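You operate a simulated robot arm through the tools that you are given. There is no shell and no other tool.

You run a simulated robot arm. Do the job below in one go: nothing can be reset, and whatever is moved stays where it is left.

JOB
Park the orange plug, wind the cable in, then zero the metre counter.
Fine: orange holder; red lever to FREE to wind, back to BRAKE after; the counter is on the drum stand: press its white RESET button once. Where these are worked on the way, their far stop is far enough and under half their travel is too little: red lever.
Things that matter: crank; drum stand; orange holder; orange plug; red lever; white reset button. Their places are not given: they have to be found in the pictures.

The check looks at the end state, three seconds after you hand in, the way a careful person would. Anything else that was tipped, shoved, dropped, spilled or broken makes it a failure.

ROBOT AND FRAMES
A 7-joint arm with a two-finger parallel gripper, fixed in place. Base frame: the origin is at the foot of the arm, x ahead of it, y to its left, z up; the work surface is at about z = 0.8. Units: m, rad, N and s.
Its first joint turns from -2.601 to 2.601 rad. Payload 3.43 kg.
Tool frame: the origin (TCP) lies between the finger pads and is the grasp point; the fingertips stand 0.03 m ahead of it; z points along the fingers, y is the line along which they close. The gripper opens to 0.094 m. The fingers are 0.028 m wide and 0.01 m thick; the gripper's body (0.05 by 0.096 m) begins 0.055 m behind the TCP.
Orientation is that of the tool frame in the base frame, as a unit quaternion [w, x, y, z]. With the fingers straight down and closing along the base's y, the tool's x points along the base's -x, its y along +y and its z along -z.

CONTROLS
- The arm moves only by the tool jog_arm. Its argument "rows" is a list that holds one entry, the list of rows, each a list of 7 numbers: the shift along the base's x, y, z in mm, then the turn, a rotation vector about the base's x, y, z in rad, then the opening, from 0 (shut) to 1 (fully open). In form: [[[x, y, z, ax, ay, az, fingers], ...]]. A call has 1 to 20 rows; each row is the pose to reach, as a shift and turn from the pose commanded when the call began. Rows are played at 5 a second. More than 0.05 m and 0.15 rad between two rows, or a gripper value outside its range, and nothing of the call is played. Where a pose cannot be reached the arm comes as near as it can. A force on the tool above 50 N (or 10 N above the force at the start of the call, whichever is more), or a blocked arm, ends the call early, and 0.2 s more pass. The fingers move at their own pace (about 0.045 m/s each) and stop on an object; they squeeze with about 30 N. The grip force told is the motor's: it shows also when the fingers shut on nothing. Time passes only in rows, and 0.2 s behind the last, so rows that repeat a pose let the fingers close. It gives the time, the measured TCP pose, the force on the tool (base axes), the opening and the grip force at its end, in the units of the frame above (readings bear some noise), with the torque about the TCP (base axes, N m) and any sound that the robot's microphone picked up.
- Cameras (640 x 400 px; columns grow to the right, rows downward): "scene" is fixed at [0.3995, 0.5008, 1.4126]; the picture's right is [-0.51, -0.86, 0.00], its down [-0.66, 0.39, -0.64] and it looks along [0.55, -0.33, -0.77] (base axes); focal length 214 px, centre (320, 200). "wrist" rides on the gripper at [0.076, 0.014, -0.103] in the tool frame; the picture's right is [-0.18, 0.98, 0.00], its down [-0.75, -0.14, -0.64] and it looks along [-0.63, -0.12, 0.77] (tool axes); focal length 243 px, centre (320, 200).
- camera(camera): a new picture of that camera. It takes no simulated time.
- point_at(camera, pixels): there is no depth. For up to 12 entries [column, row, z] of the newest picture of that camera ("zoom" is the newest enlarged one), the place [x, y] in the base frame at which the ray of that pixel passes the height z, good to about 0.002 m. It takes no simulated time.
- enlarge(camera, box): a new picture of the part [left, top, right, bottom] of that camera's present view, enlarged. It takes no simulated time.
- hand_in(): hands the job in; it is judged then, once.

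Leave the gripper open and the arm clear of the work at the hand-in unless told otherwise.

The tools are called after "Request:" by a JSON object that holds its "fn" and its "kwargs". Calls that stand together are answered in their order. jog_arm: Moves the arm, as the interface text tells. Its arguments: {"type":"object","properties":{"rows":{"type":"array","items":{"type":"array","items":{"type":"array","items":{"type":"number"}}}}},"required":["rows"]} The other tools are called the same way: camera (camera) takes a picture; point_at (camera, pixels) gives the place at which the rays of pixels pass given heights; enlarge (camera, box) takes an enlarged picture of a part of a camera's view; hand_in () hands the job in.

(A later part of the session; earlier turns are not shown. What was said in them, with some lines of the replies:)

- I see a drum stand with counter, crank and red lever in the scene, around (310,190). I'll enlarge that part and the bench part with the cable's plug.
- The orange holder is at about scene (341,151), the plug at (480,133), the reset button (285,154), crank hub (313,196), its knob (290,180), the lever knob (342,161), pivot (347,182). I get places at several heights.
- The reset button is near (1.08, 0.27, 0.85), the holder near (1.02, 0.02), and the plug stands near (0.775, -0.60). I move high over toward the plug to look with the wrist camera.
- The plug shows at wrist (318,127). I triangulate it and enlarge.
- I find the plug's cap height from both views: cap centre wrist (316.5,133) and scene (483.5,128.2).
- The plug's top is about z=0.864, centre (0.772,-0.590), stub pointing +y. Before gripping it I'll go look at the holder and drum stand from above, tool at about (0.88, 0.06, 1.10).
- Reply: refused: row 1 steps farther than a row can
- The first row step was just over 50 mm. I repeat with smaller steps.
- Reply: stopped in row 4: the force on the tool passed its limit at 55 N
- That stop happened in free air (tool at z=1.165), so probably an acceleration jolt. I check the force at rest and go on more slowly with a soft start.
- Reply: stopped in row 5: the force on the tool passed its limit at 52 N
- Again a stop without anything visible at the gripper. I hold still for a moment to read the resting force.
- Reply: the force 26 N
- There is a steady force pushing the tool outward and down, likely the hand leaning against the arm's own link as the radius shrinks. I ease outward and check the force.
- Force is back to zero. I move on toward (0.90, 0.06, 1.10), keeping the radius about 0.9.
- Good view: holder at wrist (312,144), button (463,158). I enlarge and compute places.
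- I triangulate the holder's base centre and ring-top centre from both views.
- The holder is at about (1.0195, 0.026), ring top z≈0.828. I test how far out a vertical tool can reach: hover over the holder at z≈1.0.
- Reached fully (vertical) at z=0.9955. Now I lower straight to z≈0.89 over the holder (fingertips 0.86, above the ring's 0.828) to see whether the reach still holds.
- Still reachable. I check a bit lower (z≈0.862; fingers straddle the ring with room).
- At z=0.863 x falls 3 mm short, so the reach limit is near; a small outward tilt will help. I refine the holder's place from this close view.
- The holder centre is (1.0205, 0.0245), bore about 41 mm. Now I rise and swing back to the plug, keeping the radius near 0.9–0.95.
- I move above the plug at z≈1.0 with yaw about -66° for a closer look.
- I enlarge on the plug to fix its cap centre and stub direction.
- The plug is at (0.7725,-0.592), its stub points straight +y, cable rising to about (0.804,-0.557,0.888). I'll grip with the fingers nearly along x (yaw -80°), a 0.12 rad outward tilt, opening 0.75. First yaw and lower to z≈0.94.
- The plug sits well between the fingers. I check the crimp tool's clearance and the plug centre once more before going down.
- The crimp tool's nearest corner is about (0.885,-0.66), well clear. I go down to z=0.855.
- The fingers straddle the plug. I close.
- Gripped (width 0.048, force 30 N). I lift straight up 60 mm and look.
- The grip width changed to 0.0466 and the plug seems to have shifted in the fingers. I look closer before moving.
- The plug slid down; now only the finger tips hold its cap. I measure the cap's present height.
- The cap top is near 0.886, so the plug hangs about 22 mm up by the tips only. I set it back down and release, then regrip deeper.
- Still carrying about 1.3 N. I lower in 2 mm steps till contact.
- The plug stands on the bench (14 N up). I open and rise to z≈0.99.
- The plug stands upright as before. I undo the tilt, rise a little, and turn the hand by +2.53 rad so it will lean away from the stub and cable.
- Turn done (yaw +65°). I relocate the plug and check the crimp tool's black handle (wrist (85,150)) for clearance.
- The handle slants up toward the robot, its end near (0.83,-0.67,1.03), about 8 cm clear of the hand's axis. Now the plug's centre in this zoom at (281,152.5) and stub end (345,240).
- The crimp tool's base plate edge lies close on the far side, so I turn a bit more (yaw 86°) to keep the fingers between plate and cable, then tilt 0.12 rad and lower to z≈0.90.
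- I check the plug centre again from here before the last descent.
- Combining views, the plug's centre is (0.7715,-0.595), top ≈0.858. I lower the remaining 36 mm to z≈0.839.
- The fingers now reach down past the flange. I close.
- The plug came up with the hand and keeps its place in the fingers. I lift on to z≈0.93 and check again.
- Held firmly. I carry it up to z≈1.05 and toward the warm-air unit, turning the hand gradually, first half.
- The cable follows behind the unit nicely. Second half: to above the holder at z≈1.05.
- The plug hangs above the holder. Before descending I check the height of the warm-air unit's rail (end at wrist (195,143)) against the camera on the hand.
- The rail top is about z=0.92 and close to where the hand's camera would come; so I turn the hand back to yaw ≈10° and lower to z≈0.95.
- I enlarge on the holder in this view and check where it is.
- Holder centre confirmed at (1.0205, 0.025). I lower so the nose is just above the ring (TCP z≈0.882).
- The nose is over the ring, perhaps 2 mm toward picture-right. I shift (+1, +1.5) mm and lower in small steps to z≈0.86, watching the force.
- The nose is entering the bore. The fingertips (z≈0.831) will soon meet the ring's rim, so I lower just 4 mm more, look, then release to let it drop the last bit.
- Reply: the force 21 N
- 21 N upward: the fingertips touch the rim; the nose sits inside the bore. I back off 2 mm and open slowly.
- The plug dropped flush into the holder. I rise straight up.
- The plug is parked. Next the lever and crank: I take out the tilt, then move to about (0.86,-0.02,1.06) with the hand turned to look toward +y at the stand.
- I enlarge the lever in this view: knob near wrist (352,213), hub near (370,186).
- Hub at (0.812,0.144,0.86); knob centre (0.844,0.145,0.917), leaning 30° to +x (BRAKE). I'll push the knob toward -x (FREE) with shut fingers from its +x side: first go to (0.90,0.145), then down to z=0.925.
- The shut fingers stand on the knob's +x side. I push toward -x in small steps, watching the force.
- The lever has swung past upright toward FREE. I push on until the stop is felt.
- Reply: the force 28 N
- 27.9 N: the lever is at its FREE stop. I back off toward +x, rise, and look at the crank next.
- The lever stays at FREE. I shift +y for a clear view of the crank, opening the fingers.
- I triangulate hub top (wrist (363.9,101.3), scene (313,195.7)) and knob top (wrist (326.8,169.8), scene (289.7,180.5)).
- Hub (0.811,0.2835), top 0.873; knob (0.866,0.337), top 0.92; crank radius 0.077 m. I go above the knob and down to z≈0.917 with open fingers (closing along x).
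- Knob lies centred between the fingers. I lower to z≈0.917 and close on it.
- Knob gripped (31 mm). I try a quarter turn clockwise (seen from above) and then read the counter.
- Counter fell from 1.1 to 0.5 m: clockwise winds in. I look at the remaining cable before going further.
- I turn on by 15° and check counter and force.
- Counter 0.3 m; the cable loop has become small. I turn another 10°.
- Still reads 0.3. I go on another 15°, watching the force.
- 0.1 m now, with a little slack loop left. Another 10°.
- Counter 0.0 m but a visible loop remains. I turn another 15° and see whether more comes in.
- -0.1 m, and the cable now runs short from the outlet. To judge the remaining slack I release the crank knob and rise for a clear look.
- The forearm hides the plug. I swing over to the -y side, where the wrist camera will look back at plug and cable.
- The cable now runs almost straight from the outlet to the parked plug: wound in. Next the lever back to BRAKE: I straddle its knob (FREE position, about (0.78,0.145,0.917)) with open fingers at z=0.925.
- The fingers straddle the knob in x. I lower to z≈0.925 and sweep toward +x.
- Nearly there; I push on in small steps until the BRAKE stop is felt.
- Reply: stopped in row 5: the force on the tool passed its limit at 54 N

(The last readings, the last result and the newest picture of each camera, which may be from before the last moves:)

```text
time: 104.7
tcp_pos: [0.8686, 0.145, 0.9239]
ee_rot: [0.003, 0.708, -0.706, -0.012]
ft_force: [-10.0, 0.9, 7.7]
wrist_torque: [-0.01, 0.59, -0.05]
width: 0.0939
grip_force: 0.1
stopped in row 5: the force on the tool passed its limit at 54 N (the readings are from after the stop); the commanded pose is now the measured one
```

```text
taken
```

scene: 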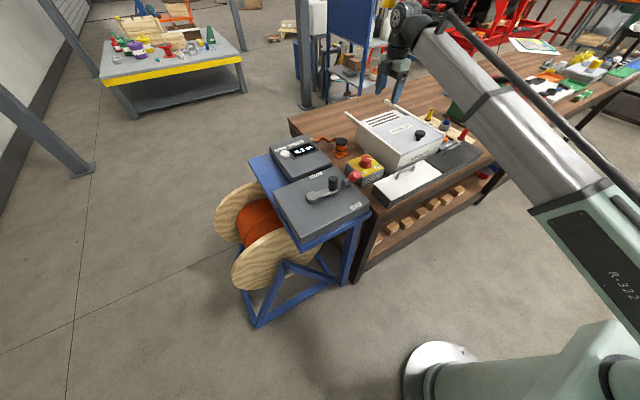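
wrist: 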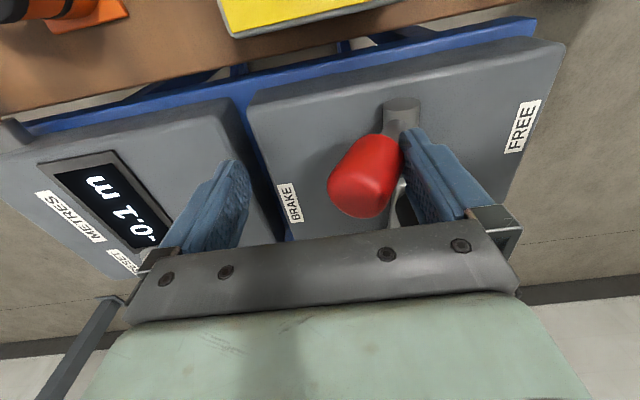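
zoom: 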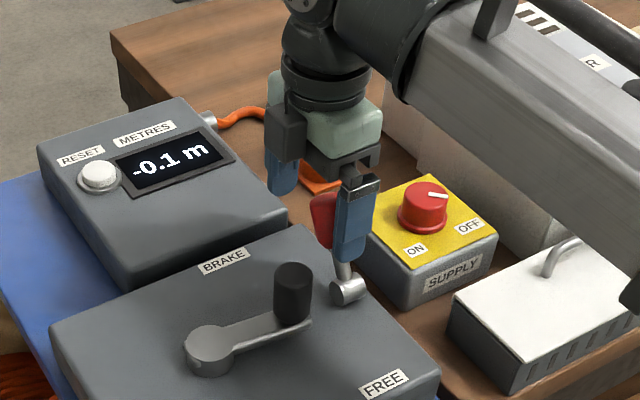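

The BRAKE stop was reached firmly. I back off a few mm, rise, and turn the hand toward the counter for a close look at the RESET button.

Request:
{"fn": "jog_arm", "kwargs": {"rows": [[[-3, 0, 0, 0, 0, 0, 1], [-8, 0, 0, 0, 0, 0, 1], [-8, 0, 10, 0, 0, 0, 1], [-8, 0, 35, 0, 0, 0, 1], [-8, 0, 65, 0, 0, 0, 1], [-8, 0, 100, 0, 0, 0, 1], [-5, 2, 125, 0, 0, -0.05, 0.8], [2, 8, 135, 0, 0, -0.15, 0.5], [10, 16, 138, 0, 0, -0.27, 0.2], [17, 24, 138, 0, 0, -0.4, 0], [24, 32, 138, 0, 0, -0.53, 0], [30, 40, 138, 0, 0, -0.66, 0], [35, 48, 138, 0, 0, -0.79, 0], [40, 56, 138, 0, 0, -0.92, 0], [44, 64, 138, 0, 0, -1.05, 0], [48, 70, 138, 0, 0, -1.17, 0], [51, 75, 138, 0, 0, -1.27, 0], [52, 75, 138, 0, 0, -1.32, 0], [52, 75, 138, 0, 0, -1.32, 0]]]}}

Request:
{"fn": "camera", "kwargs": {"camera": "wrist"}}

Request:
{"fn": "camera", "kwargs": {"camera": "scene"}}

Request:
{"fn": "enlarge", "kwargs": {"camera": "scene", "box": [260, 110, 380, 210]}}

```text
time: 108.7
tcp_pos: [0.923, 0.2194, 1.0613]
ee_rot: [0.005, -0.124, 0.992, 0.01]
ft_force: [-0.6, -0.1, 0.6]
wrist_torque: [-0.01, 0.01, 0.02]
width: 0.0001
grip_force: 30.1
```

```text
taken
```

wrist: 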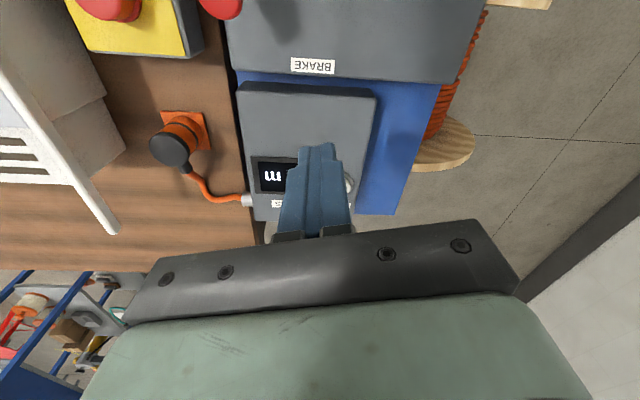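

```text
taken
```

scene: 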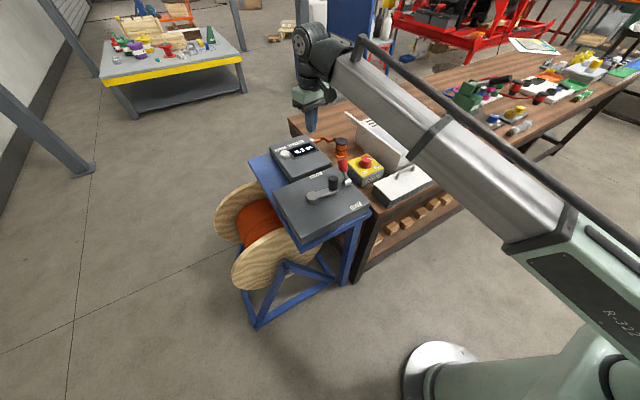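

```text
4.00 times, centred on (320, 160) of scene
```

zoom: 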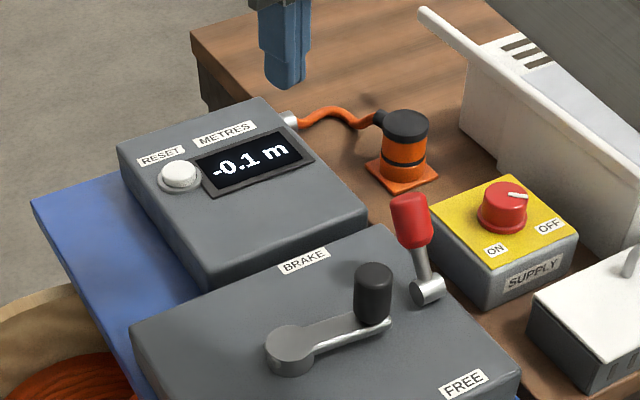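

The lever is back at BRAKE. The fingers hide the button, so I shift 60 mm toward -y to see it.

Request:
{"fn": "jog_arm", "kwargs": {"rows": [[[0, -6, 0, 0, 0, 0, 0], [0, -25, 0, 0, 0, 0, 0], [0, -48, 0, 0, 0, 0, 0], [0, -60, 0, 0, 0, 0, 0], [0, -60, 0, 0, 0, 0, 0]]]}}

Request:
{"fn": "enlarge", "kwargs": {"camera": "wrist", "box": [300, 100, 460, 220]}}

Request:
{"fn": "enlarge", "kwargs": {"camera": "scene", "box": [265, 135, 329, 175]}}

```text
time: 109.9
tcp_pos: [0.9212, 0.1588, 1.0612]
ee_rot: [0.005, -0.125, 0.992, 0.009]
ft_force: [-0.5, -0.4, 0.4]
wrist_torque: [0.0, -0.03, 0.0]
width: 0.0
grip_force: 30.2
```

```text
3.33 times, centred on (380, 160) of wrist
```

zoom: 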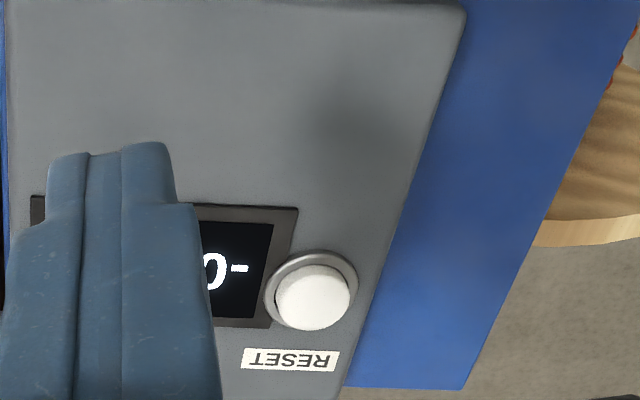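

```text
10.00 times, centred on (297, 155) of scene
```

zoom: 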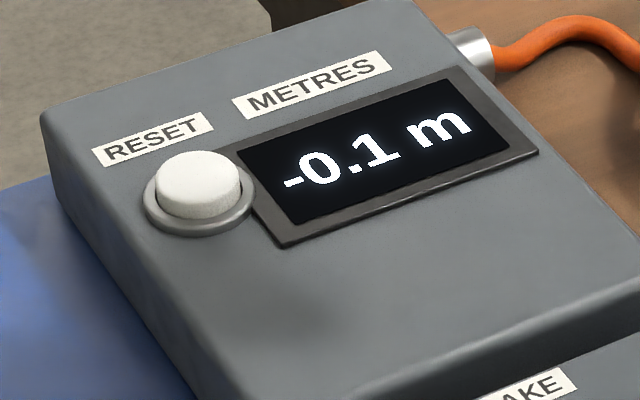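

Button top: wrist (377.9,189.4), scene (285,152.5). I triangulate.

Request:
{"fn": "point_at", "kwargs": {"camera": "wrist", "pixels": [[377.9, 189.4, 0.84], [377.9, 189.4, 0.85], [377.9, 189.4, 0.86], [377.9, 189.4, 0.87], [367, 189.4, 0.855], [389, 189.4, 0.855]]}}

Request:
{"fn": "point_at", "kwargs": {"camera": "scene", "pixels": [[285, 152.5, 0.84], [285, 152.5, 0.85], [285, 152.5, 0.86], [285, 152.5, 0.87]]}}

```text
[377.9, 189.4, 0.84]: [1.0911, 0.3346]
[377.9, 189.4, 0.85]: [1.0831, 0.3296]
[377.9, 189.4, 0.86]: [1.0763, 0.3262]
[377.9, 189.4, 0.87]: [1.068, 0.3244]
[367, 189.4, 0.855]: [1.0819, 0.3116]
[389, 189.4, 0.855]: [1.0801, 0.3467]
```

```text
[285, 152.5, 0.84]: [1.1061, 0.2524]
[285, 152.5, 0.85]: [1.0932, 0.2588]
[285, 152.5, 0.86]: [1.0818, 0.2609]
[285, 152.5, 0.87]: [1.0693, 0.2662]
```

The wrist ray used the older picture; I take a fresh one and redo it.

Request:
{"fn": "camera", "kwargs": {"camera": "wrist"}}

Request:
{"fn": "point_at", "kwargs": {"camera": "wrist", "pixels": [[377.9, 189.4, 0.85], [377.9, 189.4, 0.86], [377.9, 189.4, 0.865], [377.9, 189.4, 0.87], [367, 189.4, 0.865], [389, 189.4, 0.865]]}}

Request:
{"fn": "point_at", "kwargs": {"camera": "scene", "pixels": [[285, 152.5, 0.86], [285, 152.5, 0.865], [285, 152.5, 0.87], [280.7, 153, 0.866], [289.2, 153, 0.866]]}}

```text
taken
```

wrist: 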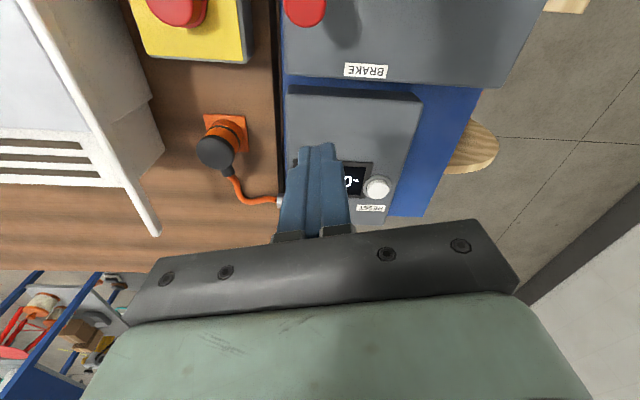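

```text
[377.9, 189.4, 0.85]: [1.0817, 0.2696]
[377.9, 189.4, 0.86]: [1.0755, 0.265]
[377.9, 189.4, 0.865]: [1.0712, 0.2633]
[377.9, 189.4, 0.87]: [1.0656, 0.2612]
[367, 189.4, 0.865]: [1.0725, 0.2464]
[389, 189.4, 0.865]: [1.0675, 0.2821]
```

```text
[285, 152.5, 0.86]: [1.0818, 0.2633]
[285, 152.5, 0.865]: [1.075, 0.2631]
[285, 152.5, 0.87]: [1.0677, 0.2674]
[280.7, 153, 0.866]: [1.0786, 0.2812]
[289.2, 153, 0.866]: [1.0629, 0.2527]
```

Button top centre (1.071,0.264,0.867), about 34 mm wide, radius 1.10 m – beyond a vertical tool. I tilt the hand 0.6 rad outward and hover with shut fingers above it (TCP about (1.066,0.263,0.945)).

Request:
{"fn": "jog_arm", "kwargs": {"rows": [[[2, 2, 0, 0.007, -0.029, 0, 0], [10, 9, 0, 0.025, -0.1, 0, 0], [22, 19, 0, 0.05, -0.195, 0, 0], [36, 30, -2, 0.074, -0.29, 0, 0], [52, 43, -6, 0.099, -0.387, 0, 0], [68, 56, -12, 0.123, -0.484, 0, 0], [86, 70, -20, 0.143, -0.56, 0, 0], [104, 83, -30, 0.148, -0.581, 0, 0], [120, 93, -45, 0.148, -0.581, 0, 0], [133, 100, -65, 0.148, -0.581, 0, 0], [141, 103, -88, 0.148, -0.581, 0, 0], [145, 104, -108, 0.148, -0.581, 0, 0], [145, 104, -116, 0.148, -0.581, 0, 0], [145, 104, -116, 0.148, -0.581, 0, 0]]]}}

Request:
{"fn": "camera", "kwargs": {"camera": "wrist"}}

Request:
{"fn": "enlarge", "kwargs": {"camera": "scene", "box": [250, 100, 370, 200]}}

```text
time: 112.9
tcp_pos: [1.0671, 0.2634, 0.9459]
ee_rot: [0.298, -0.122, 0.946, 0.045]
ft_force: [-0.8, -0.1, -0.2]
wrist_torque: [-0.01, -0.02, 0.02]
width: 0.0
grip_force: 29.9
```

```text
taken
```

wrist: 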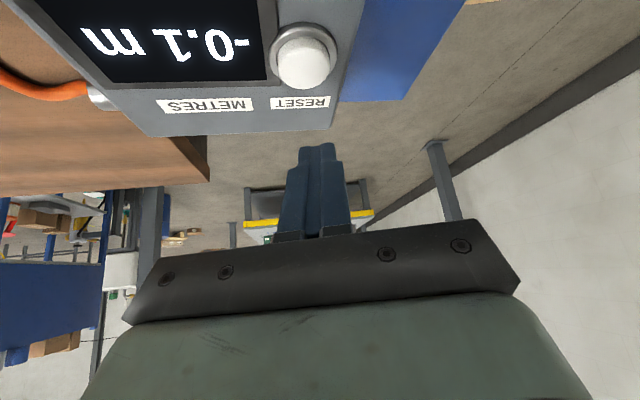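

```text
4.00 times, centred on (310, 150) of scene
```

zoom: 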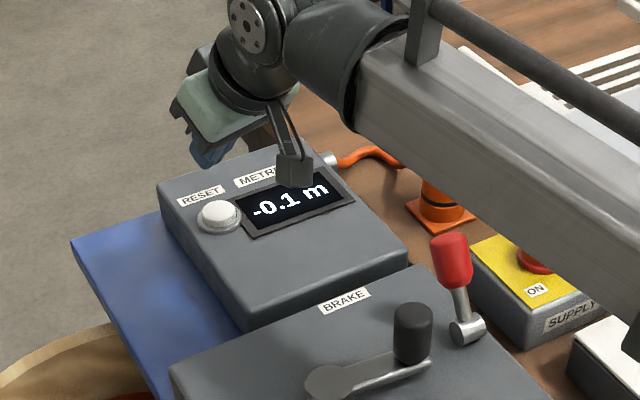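

I verify the button's place from this near view.

Request:
{"fn": "enlarge", "kwargs": {"camera": "wrist", "box": [240, 0, 400, 200]}}

Request:
{"fn": "point_at", "kwargs": {"camera": "wrist", "pixels": [[303, 66, 0.867], [303, 66, 0.862], [276, 66, 0.867], [329, 66, 0.867], [303, 43, 0.867], [303, 88, 0.867]]}}

```text
2.00 times, centred on (320, 100) of wrist
```

zoom: 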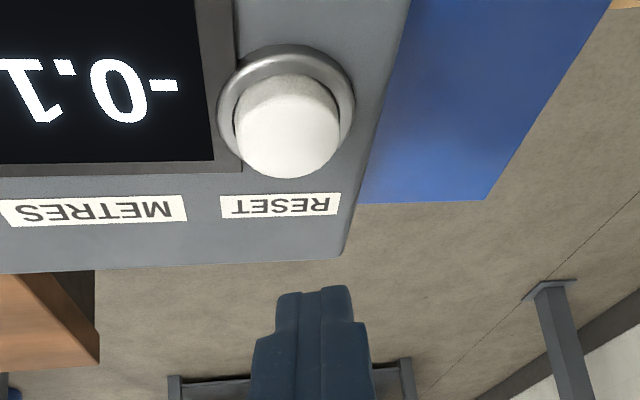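

```text
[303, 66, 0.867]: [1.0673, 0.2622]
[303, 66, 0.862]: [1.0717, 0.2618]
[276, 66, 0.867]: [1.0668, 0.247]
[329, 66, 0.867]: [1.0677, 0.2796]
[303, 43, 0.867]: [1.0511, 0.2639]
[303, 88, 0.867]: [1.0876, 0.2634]
```

Button top centre (1.069,0.2635). I shift 5 mm inward and lower to just above contact (TCP z≈0.907).

Request:
{"fn": "jog_arm", "kwargs": {"rows": [[[-1, 0, -4, 0, 0, 0, 0], [-3, -1, -12, 0, 0, 0, 0], [-5, -1.5, -22, 0, 0, 0, 0], [-5, -1.5, -31, 0, 0, 0, 0], [-5, -1.5, -37, 0, 0, 0, 0], [-5, -1.5, -39, 0, 0, 0, 0], [-5, -1.5, -39, 0, 0, 0, 0]]]}}

Request:
{"fn": "camera", "kwargs": {"camera": "wrist"}}

Request:
{"fn": "enlarge", "kwargs": {"camera": "scene", "box": [265, 125, 345, 175]}}

```text
time: 114.5
tcp_pos: [1.0644, 0.2624, 0.9074]
ee_rot: [0.298, -0.123, 0.945, 0.047]
ft_force: [-0.4, 0.7, 0.3]
wrist_torque: [0.01, -0.02, 0.01]
width: 0.0
grip_force: 30.1
```

```text
taken
```

wrist: 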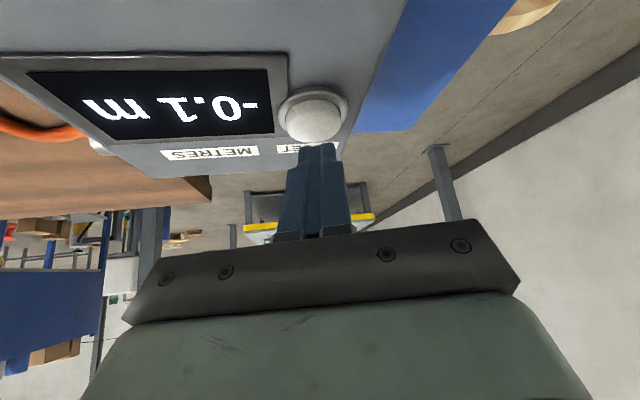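

```text
8.00 times, centred on (305, 150) of scene
```

zoom: 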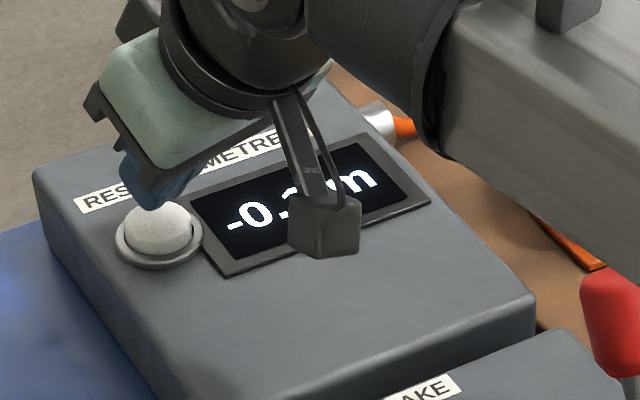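

I check where the visible fingertip edge (wrist (315,144)) lies relative to the button.

Request:
{"fn": "point_at", "kwargs": {"camera": "wrist", "pixels": [[315, 144, 0.875], [315, 144, 0.88], [315, 144, 0.885], [303, 118, 0.867], [305, 112, 0.867]]}}

Request:
{"fn": "enlarge", "kwargs": {"camera": "wrist", "box": [260, 70, 380, 170]}}

```text
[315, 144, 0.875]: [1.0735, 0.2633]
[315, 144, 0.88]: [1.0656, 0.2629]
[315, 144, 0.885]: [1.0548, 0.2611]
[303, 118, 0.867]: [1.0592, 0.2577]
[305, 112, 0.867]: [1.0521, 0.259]
```

```text
4.00 times, centred on (320, 120) of wrist
```

zoom: 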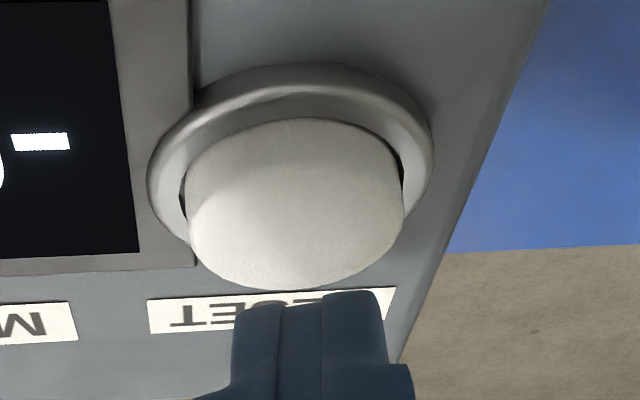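

The tip edge is over the button within a few mm. I press down in 1 mm steps, watching the force.

Request:
{"fn": "jog_arm", "kwargs": {"rows": [[[0, 0, -1.5, 0, 0, 0, 0], [0, 0, -3, 0, 0, 0, 0], [0, 0, -4.5, 0, 0, 0, 0], [0, 0, -6, 0, 0, 0, 0], [0, 0, -6, 0, 0, 0, 0]]]}}

Request:
{"fn": "enlarge", "kwargs": {"camera": "wrist", "box": [260, 70, 380, 170]}}

Request:
{"fn": "enlarge", "kwargs": {"camera": "scene", "box": [265, 125, 345, 175]}}

```text
time: 115.7
tcp_pos: [1.0619, 0.2618, 0.9004]
ee_rot: [0.297, -0.123, 0.946, 0.047]
ft_force: [-0.7, 0.0, 0.7]
wrist_torque: [0.01, -0.01, -0.02]
width: 0.0
grip_force: 30.3
```

```text
4.00 times, centred on (320, 120) of wrist
```

zoom: 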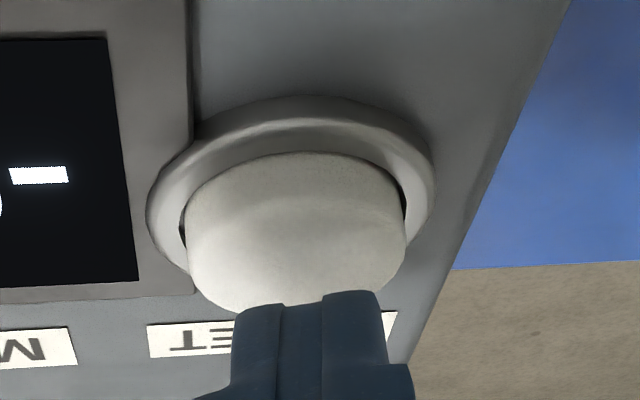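

```text
8.00 times, centred on (305, 150) of scene
```

zoom: 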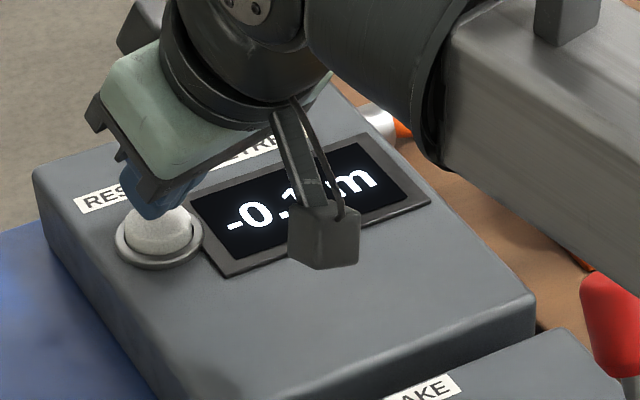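

No contact yet. I shift 4 mm further inward (to be nearer the button's middle) and press on in 1 mm steps.

Request:
{"fn": "jog_arm", "kwargs": {"rows": [[[-2, -0.5, 0, 0, 0, 0, 0], [-4, -1, 0, 0, 0, 0, 0], [-4, -1, -1, 0, 0, 0, 0], [-4, -1, -2, 0, 0, 0, 0], [-4, -1, -3, 0, 0, 0, 0], [-4, -1, -4, 0, 0, 0, 0], [-4, -1, -4, 0, 0, 0, 0]]]}}

Request:
{"fn": "enlarge", "kwargs": {"camera": "wrist", "box": [200, 50, 380, 170]}}

Request:
{"fn": "enlarge", "kwargs": {"camera": "scene", "box": [265, 125, 345, 175]}}

```text
time: 117.3
tcp_pos: [1.0597, 0.2612, 0.8957]
ee_rot: [0.298, -0.121, 0.946, 0.045]
ft_force: [0.8, 0.5, 0.2]
wrist_torque: [0.0, 0.02, 0.0]
width: 0.0
grip_force: 30.1
```

```text
3.33 times, centred on (290, 110) of wrist
```

zoom: 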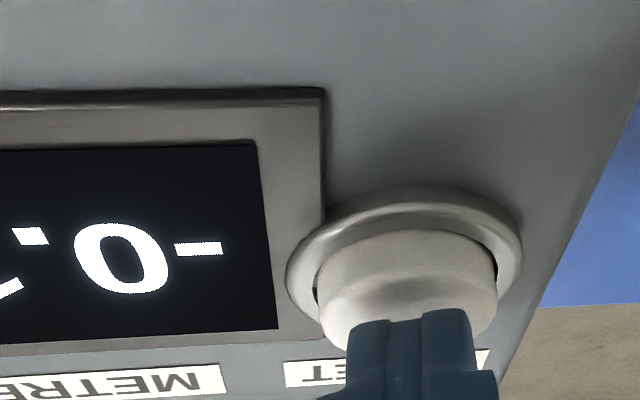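

```text
8.00 times, centred on (305, 150) of scene
```

zoom: 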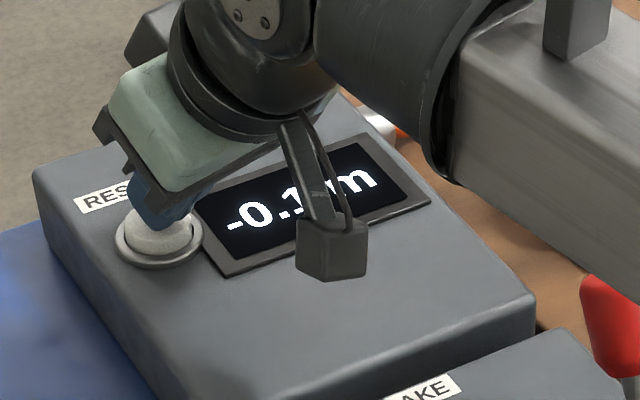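

Tip is over the button, still no contact. Continue down 4 mm in 1 mm steps.

Request:
{"fn": "jog_arm", "kwargs": {"rows": [[[0, 0, -1, 0, 0, 0, 0], [0, 0, -2, 0, 0, 0, 0], [0, 0, -3, 0, 0, 0, 0], [0, 0, -4, 0, 0, 0, 0], [0, 0, -4, 0, 0, 0, 0]]]}}

Request:
{"fn": "enlarge", "kwargs": {"camera": "wrist", "box": [140, 50, 380, 170]}}

Request:
{"fn": "enlarge", "kwargs": {"camera": "scene", "box": [265, 125, 345, 175]}}

```text
time: 118.5
tcp_pos: [1.0593, 0.2596, 0.8923]
ee_rot: [0.299, -0.122, 0.945, 0.046]
ft_force: [0.1, 0.6, 1.5]
wrist_torque: [0.05, -0.01, -0.02]
width: 0.0
grip_force: 30.5
```

```text
2.67 times, centred on (260, 110) of wrist
```

zoom: 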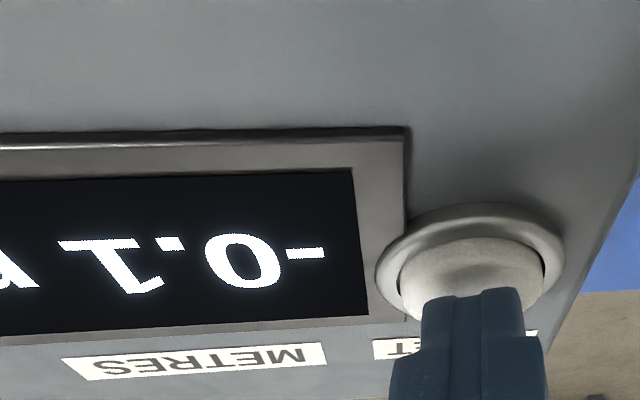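

```text
8.00 times, centred on (305, 150) of scene
```

zoom: 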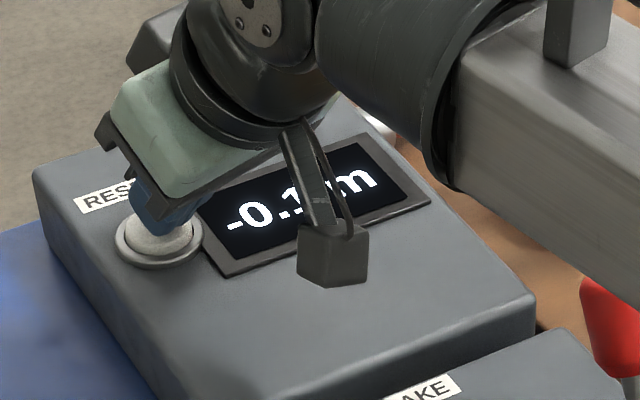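

A first touch (1.5 N) perhaps. I press another 4 mm.

Request:
{"fn": "jog_arm", "kwargs": {"rows": [[[0, 0, -1, 0, 0, 0, 0], [0, 0, -2, 0, 0, 0, 0], [0, 0, -3, 0, 0, 0, 0], [0, 0, -4, 0, 0, 0, 0], [0, 0, -4, 0, 0, 0, 0]]]}}

Request:
{"fn": "enlarge", "kwargs": {"camera": "wrist", "box": [140, 50, 380, 170]}}

Request:
{"fn": "enlarge", "kwargs": {"camera": "scene", "box": [265, 125, 345, 175]}}

```text
time: 119.7
tcp_pos: [1.0587, 0.261, 0.8891]
ee_rot: [0.298, -0.122, 0.946, 0.045]
ft_force: [-0.4, -1.1, 8.1]
wrist_torque: [-0.06, -0.07, 0.01]
width: 0.0
grip_force: 30.2
heard: click
```

```text
2.67 times, centred on (260, 110) of wrist
```

zoom: 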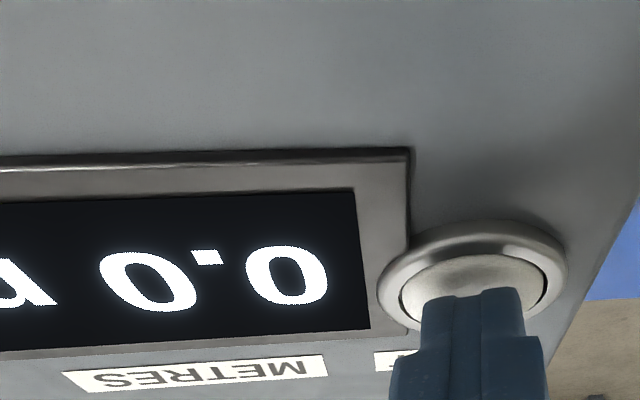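

```text
8.00 times, centred on (305, 150) of scene
```

zoom: 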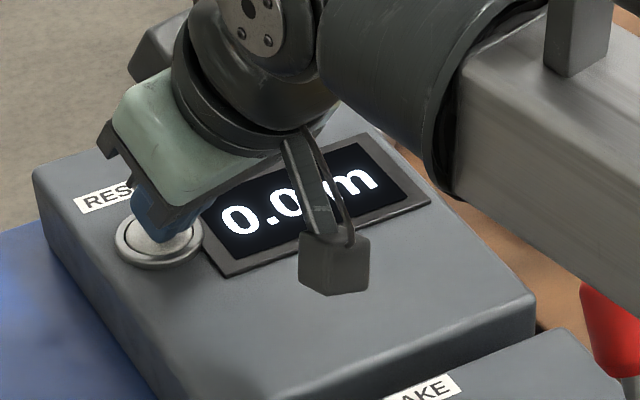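

A click was heard and the counter shows 0.0 m. I lift straight off, then go back and open the gripper.

Request:
{"fn": "jog_arm", "kwargs": {"rows": [[[0, 0, 4, 0, 0, 0, 0], [0, 0, 14, 0, 0, 0, 0], [0, 0, 30, 0, 0, 0, 0], [0, 0, 55, 0, 0, 0, 0], [-5, -2, 85, 0, 0, 0, 0], [-15, -5, 115, -0.02, 0.08, 0, 0], [-30, -15, 140, -0.045, 0.18, 0, 0.3], [-47, -30, 160, -0.07, 0.28, 0, 0.6], [-64, -50, 172, -0.1, 0.38, 0, 0.8], [-82, -75, 180, -0.123, 0.48, 0, 0.8], [-98, -105, 184, -0.143, 0.56, 0, 0.8], [-108, -140, 185, -0.148, 0.581, 0, 0.8], [-114, -178, 185, -0.148, 0.581, 0, 0.8], [-118, -216, 185, -0.148, 0.581, 0, 0.8], [-120, -255, 185, -0.148, 0.581, 0, 0.8], [-122, -295, 185, -0.148, 0.581, 0, 0.8], [-124, -335, 185, -0.148, 0.581, 0, 0.8], [-126, -375, 185, -0.148, 0.581, 0, 0.8], [-127, -405, 185, -0.148, 0.581, 0, 0.8], [-127, -415, 185, -0.148, 0.581, 0, 0.8]]]}}

Request:
{"fn": "camera", "kwargs": {"camera": "scene"}}

Request:
{"fn": "enlarge", "kwargs": {"camera": "scene", "box": [260, 110, 400, 220]}}

Request:
{"fn": "camera", "kwargs": {"camera": "wrist"}}

```text
time: 123.9
tcp_pos: [0.932, -0.154, 1.0745]
ee_rot: [0.006, -0.125, 0.992, 0.009]
ft_force: [-0.4, -0.4, -0.5]
wrist_torque: [0.0, -0.02, -0.01]
width: 0.0753
grip_force: 0.0
```

```text
taken
```

scene: 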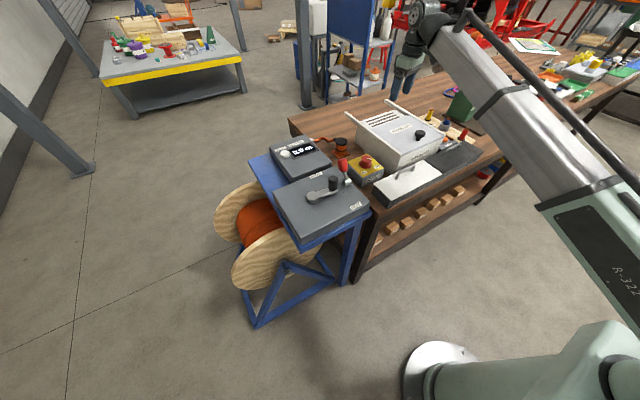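

```text
3.64 times, centred on (330, 165) of scene
```

zoom: 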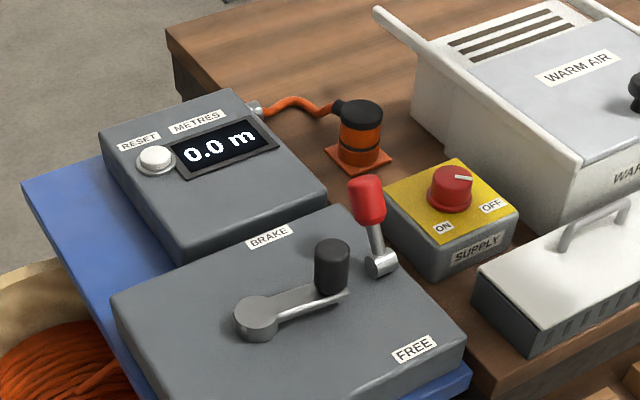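

```text
taken
```

wrist: 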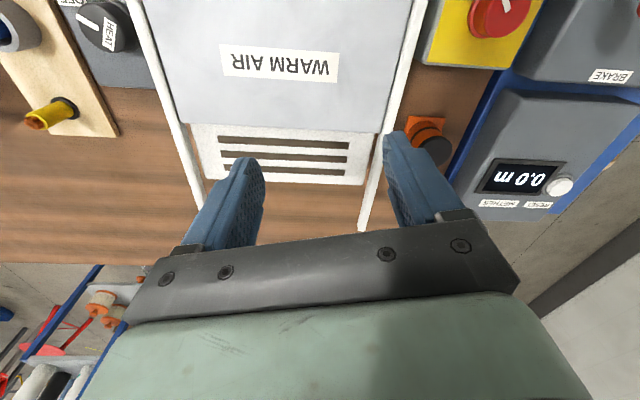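

Everything is as wanted: plug in its holder, cable short, lever at BRAKE, counter 0.0 m. I raise the arm clear and open the gripper fully, then check the rest of the bench once.

Request:
{"fn": "jog_arm", "kwargs": {"rows": [[[0, 0, 8, 0, 0, 0, 1], [5, 0, 30, 0, 0, 0, 1], [10, 0, 55, 0, 0, 0, 1], [15, 0, 75, 0, 0, 0, 1], [15, 0, 80, 0, 0, 0, 1], [15, 0, 80, 0, 0, 0, 1]]]}}

Request:
{"fn": "enlarge", "kwargs": {"camera": "scene", "box": [330, 70, 560, 210]}}

Request:
{"fn": "camera", "kwargs": {"camera": "wrist"}}

Request:
{"fn": "enlarge", "kwargs": {"camera": "scene", "box": [270, 120, 370, 200]}}

```text
time: 125.3
tcp_pos: [0.9472, -0.1529, 1.1531]
ee_rot: [0.005, -0.126, 0.992, 0.009]
ft_force: [-0.7, -0.1, -0.6]
wrist_torque: [-0.01, 0.0, -0.01]
width: 0.094
grip_force: 0.2
```

```text
2.78 times, centred on (445, 140) of scene
```

zoom: 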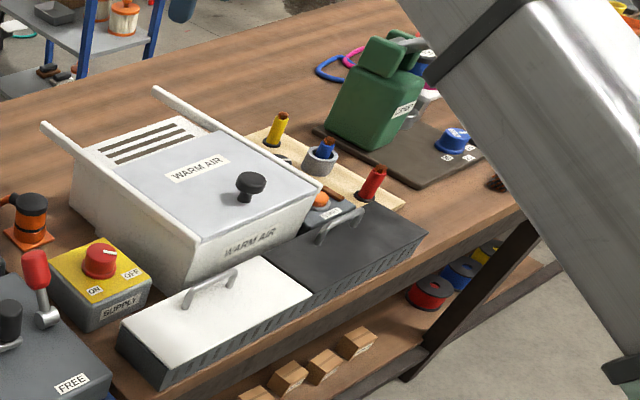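

```text
taken
```

wrist: 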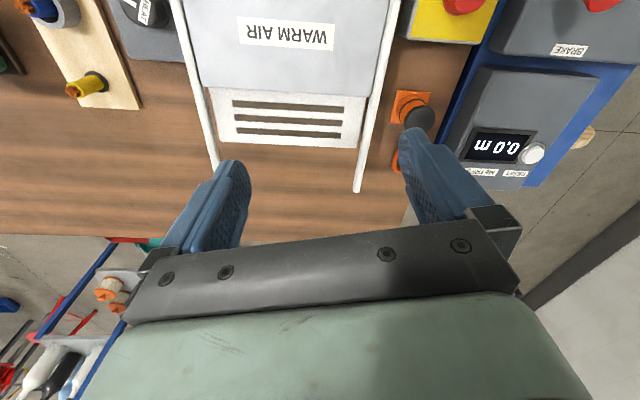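

```text
5.00 times, centred on (320, 160) of scene
```

zoom: 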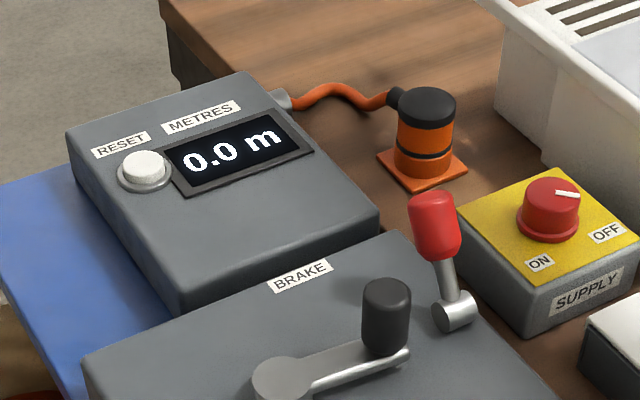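

Nothing else has been disturbed: the pegs, crimp tool, warm-air unit and supply switch look as they did at the start. The plug is parked, the cable is wound in, the lever is at BRAKE and the counter reads 0.0 m. The gripper is open and the arm is clear, so I hand in.

Request:
{"fn": "hand_in", "kwargs": {}}

```text
The job is handed in.
```

The job is done and handed in; the result of the check hasn't come back.

- **Orange plug:** it sits flush and upright in the orange holder. My first grip slipped about 2 cm above the bench, so I set the plug down, regripped lower and carried it over.
- **Cable:** I set the red lever to FREE and turned the crank clockwise about 140°. The counter went from 1.1 m to -0.1 m. The cable now runs almost straight from the stand to the plug, with roughly 1 cm of slack. I stopped there so the cable wouldn't pull on the plug.
- **Red lever:** it is back at BRAKE, pushed to its stop.
- **Metre counter:** I pressed the white RESET button once and heard a click. The display shows 0.0 m.

In the last pictures nothing else looked tipped or moved, though the arm hid the far right end of the bench. The gripper is open and the arm is raised clear.
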